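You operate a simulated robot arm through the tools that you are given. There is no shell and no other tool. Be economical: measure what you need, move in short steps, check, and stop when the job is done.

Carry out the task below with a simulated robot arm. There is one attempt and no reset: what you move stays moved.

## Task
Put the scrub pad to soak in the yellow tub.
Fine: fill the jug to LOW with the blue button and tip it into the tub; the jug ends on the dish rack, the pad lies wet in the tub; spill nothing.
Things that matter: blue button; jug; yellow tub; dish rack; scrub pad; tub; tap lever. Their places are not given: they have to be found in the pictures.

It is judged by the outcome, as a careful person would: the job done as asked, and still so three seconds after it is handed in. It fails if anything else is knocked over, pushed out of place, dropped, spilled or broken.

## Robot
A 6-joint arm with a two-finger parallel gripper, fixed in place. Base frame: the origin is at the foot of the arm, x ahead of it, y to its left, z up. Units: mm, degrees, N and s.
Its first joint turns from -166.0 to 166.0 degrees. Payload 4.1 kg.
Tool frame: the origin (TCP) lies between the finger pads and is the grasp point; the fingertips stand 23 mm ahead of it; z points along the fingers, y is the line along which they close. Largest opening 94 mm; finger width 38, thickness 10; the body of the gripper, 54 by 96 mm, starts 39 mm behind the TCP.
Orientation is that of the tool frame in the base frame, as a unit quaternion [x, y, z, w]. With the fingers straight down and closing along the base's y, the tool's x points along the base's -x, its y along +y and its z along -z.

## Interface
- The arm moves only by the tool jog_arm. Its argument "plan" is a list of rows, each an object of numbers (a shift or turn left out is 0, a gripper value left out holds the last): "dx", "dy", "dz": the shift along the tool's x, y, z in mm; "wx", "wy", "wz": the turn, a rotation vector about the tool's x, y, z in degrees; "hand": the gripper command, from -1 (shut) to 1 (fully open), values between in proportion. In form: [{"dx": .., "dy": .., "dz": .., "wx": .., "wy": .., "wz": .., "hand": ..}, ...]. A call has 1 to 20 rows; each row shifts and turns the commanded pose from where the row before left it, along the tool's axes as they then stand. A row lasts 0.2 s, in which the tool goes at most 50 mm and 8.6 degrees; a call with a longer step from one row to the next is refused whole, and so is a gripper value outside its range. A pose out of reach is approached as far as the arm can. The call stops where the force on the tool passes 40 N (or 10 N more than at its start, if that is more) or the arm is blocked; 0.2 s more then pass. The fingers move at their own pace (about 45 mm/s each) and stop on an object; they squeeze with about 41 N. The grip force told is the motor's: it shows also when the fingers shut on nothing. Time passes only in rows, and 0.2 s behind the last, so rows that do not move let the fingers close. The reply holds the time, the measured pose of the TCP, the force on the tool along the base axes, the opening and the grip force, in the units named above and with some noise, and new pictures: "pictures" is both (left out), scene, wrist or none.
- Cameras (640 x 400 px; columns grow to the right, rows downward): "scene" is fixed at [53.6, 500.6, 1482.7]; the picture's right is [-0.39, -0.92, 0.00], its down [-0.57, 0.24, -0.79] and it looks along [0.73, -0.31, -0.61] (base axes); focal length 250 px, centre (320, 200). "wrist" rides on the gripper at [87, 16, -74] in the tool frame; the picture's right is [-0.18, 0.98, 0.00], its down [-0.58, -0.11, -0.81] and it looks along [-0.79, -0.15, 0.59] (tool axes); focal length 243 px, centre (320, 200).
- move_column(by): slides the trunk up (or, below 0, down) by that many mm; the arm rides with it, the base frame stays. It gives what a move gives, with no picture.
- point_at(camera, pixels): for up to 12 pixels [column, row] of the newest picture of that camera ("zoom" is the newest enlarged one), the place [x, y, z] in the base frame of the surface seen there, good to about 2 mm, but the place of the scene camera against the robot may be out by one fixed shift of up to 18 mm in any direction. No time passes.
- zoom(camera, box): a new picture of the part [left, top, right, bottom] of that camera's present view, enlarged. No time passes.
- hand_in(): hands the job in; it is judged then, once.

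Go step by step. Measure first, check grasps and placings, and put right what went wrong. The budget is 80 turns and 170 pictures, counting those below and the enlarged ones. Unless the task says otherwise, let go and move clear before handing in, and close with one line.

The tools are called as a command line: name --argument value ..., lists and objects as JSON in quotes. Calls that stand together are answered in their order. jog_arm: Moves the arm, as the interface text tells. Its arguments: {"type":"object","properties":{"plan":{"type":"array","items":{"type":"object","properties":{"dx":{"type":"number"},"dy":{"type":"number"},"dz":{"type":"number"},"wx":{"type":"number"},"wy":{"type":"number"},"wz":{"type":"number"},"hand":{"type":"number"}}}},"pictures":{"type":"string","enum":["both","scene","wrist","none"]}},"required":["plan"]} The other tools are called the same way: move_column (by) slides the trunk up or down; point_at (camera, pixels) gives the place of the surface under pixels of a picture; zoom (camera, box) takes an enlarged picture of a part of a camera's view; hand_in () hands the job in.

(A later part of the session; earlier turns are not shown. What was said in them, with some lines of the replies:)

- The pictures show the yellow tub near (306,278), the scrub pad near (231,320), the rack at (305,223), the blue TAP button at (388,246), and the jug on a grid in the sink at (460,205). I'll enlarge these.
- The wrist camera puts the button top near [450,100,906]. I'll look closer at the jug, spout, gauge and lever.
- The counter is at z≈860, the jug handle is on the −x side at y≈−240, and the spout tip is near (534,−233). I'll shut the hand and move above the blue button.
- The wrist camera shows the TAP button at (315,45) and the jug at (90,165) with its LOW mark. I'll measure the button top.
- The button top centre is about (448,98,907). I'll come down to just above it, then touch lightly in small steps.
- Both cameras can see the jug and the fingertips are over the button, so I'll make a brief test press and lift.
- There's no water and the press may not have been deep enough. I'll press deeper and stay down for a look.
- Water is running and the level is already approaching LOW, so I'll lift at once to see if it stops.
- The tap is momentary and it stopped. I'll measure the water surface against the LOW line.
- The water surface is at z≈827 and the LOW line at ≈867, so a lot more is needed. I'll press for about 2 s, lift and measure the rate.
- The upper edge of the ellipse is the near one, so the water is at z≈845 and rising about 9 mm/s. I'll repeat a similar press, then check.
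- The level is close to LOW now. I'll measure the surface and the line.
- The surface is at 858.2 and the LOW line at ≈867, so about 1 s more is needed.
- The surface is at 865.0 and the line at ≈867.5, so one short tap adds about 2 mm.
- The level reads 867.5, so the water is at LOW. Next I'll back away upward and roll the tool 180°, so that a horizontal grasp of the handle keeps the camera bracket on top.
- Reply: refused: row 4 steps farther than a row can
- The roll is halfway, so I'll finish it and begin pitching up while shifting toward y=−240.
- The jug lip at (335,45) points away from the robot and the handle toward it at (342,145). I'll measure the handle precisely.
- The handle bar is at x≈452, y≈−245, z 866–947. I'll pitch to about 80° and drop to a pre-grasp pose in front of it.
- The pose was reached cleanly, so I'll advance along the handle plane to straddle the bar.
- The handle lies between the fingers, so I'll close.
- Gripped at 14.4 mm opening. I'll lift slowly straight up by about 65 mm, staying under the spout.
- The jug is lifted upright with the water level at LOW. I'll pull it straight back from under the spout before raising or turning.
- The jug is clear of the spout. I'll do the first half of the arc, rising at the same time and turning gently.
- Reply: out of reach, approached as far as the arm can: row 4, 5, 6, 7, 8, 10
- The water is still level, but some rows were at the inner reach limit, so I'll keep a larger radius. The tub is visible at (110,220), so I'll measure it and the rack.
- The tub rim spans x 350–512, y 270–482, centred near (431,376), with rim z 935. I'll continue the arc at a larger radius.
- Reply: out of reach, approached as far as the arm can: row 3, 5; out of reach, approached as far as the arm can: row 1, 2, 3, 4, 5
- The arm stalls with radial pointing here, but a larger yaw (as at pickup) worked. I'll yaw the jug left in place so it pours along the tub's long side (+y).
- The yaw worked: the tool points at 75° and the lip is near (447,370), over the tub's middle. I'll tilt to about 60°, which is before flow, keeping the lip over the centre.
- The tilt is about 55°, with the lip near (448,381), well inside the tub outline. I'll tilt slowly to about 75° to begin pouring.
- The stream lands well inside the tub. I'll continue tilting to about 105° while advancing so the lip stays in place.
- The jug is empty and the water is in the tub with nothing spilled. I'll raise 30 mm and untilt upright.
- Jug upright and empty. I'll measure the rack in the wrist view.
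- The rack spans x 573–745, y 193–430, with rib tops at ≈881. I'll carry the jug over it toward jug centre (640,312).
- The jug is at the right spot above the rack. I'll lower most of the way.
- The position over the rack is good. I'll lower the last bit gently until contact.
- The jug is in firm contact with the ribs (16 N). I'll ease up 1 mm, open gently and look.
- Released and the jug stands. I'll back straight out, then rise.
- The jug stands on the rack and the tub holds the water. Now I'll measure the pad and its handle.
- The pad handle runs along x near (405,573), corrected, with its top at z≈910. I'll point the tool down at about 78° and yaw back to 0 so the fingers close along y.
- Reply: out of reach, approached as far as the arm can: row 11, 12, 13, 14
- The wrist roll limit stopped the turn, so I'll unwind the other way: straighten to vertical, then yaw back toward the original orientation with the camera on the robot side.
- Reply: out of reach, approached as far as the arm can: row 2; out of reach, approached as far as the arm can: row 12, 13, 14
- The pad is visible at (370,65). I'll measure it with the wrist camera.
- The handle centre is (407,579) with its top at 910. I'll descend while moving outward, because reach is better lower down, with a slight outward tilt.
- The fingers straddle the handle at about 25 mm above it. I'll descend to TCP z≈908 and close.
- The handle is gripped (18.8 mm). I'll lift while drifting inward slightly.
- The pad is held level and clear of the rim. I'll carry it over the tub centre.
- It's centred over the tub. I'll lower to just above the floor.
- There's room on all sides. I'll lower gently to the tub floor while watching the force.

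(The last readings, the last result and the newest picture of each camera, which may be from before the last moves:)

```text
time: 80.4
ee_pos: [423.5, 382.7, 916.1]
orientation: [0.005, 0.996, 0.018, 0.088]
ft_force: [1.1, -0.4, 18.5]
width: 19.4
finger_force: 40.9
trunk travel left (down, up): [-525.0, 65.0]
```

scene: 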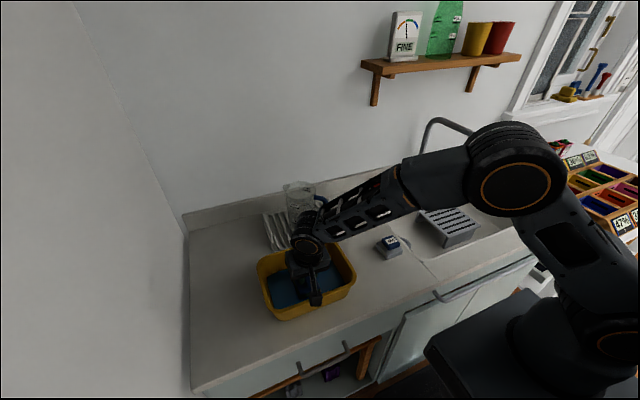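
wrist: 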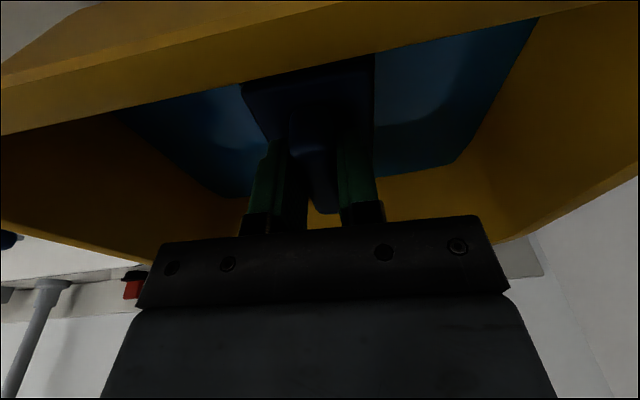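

The pad is in contact with the floor (18 N). I'll ease off, open partly and rise straight out.

jog_arm --plan '[{"dz": -1, "dx": -0.2}, {"hand": -0.4}, {"hand": -0.1}, {"hand": 0}, {}, {"dz": -8, "dx": -1.4}, {"dz": -15, "dx": -2.6}, {"dz": -20, "dx": -3.5}, {"dz": -30, "dx": -5}, {"dz": -40, "dx": -7}, {"dz": -40, "dx": -7}, {"dy": -40}, {"dy": -40}, {"dy": -40}, {"dy": -40}, {"dy": -40}, {}]'

zoom --camera "scene" --box '[200, 160, 420, 340]'

```text
time: 84.0
ee_pos: [422.1, 173.0, 1063.1]
orientation: [0.004, 0.996, 0.017, 0.085]
ft_force: [0.3, 0.2, -0.2]
width: 46.8
finger_force: 0.1
trunk travel left (down, up): [-525.0, 65.0]
```

scene: 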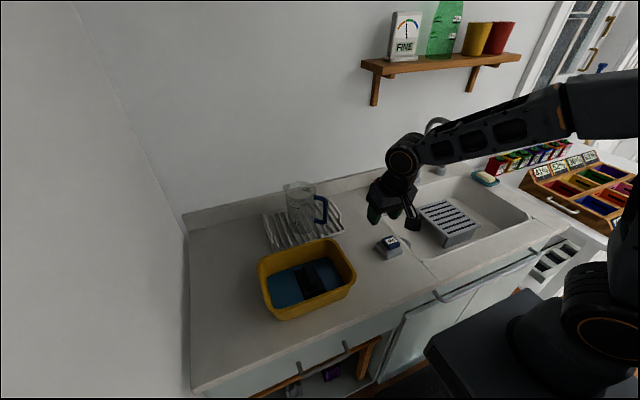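
wrist: 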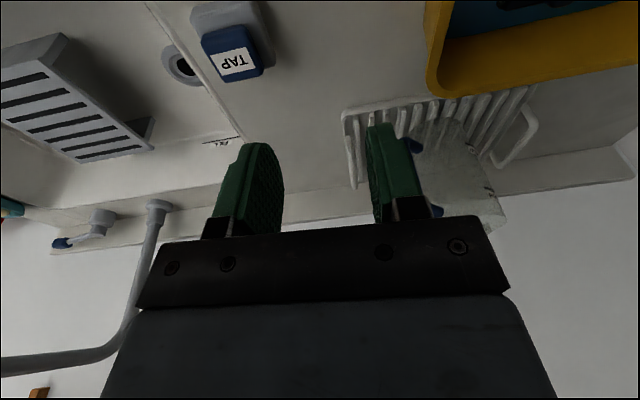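

```text
2.22 times, centred on (310, 250) of scene
```

zoom: 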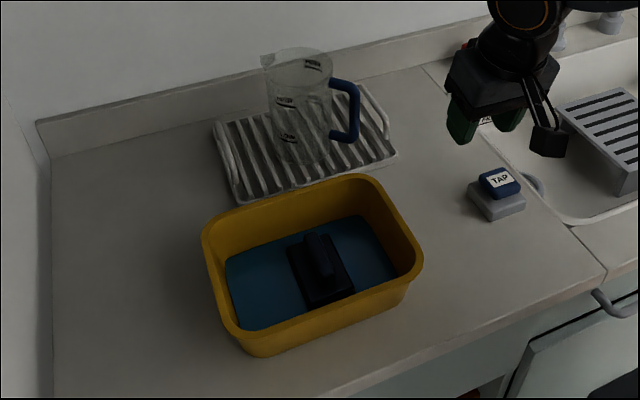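

The pad lies dark and wet in the tub water, the jug stands on the rack, the tap is off, nothing is spilled and the arm is clear. I'll hand in now.

hand_in

```text
The job is handed in.
```

The scrub pad is soaking in the yellow tub, in water poured from the jug filled to LOW. The empty jug stands on the dish rack, the tap is off, and I saw no spills.
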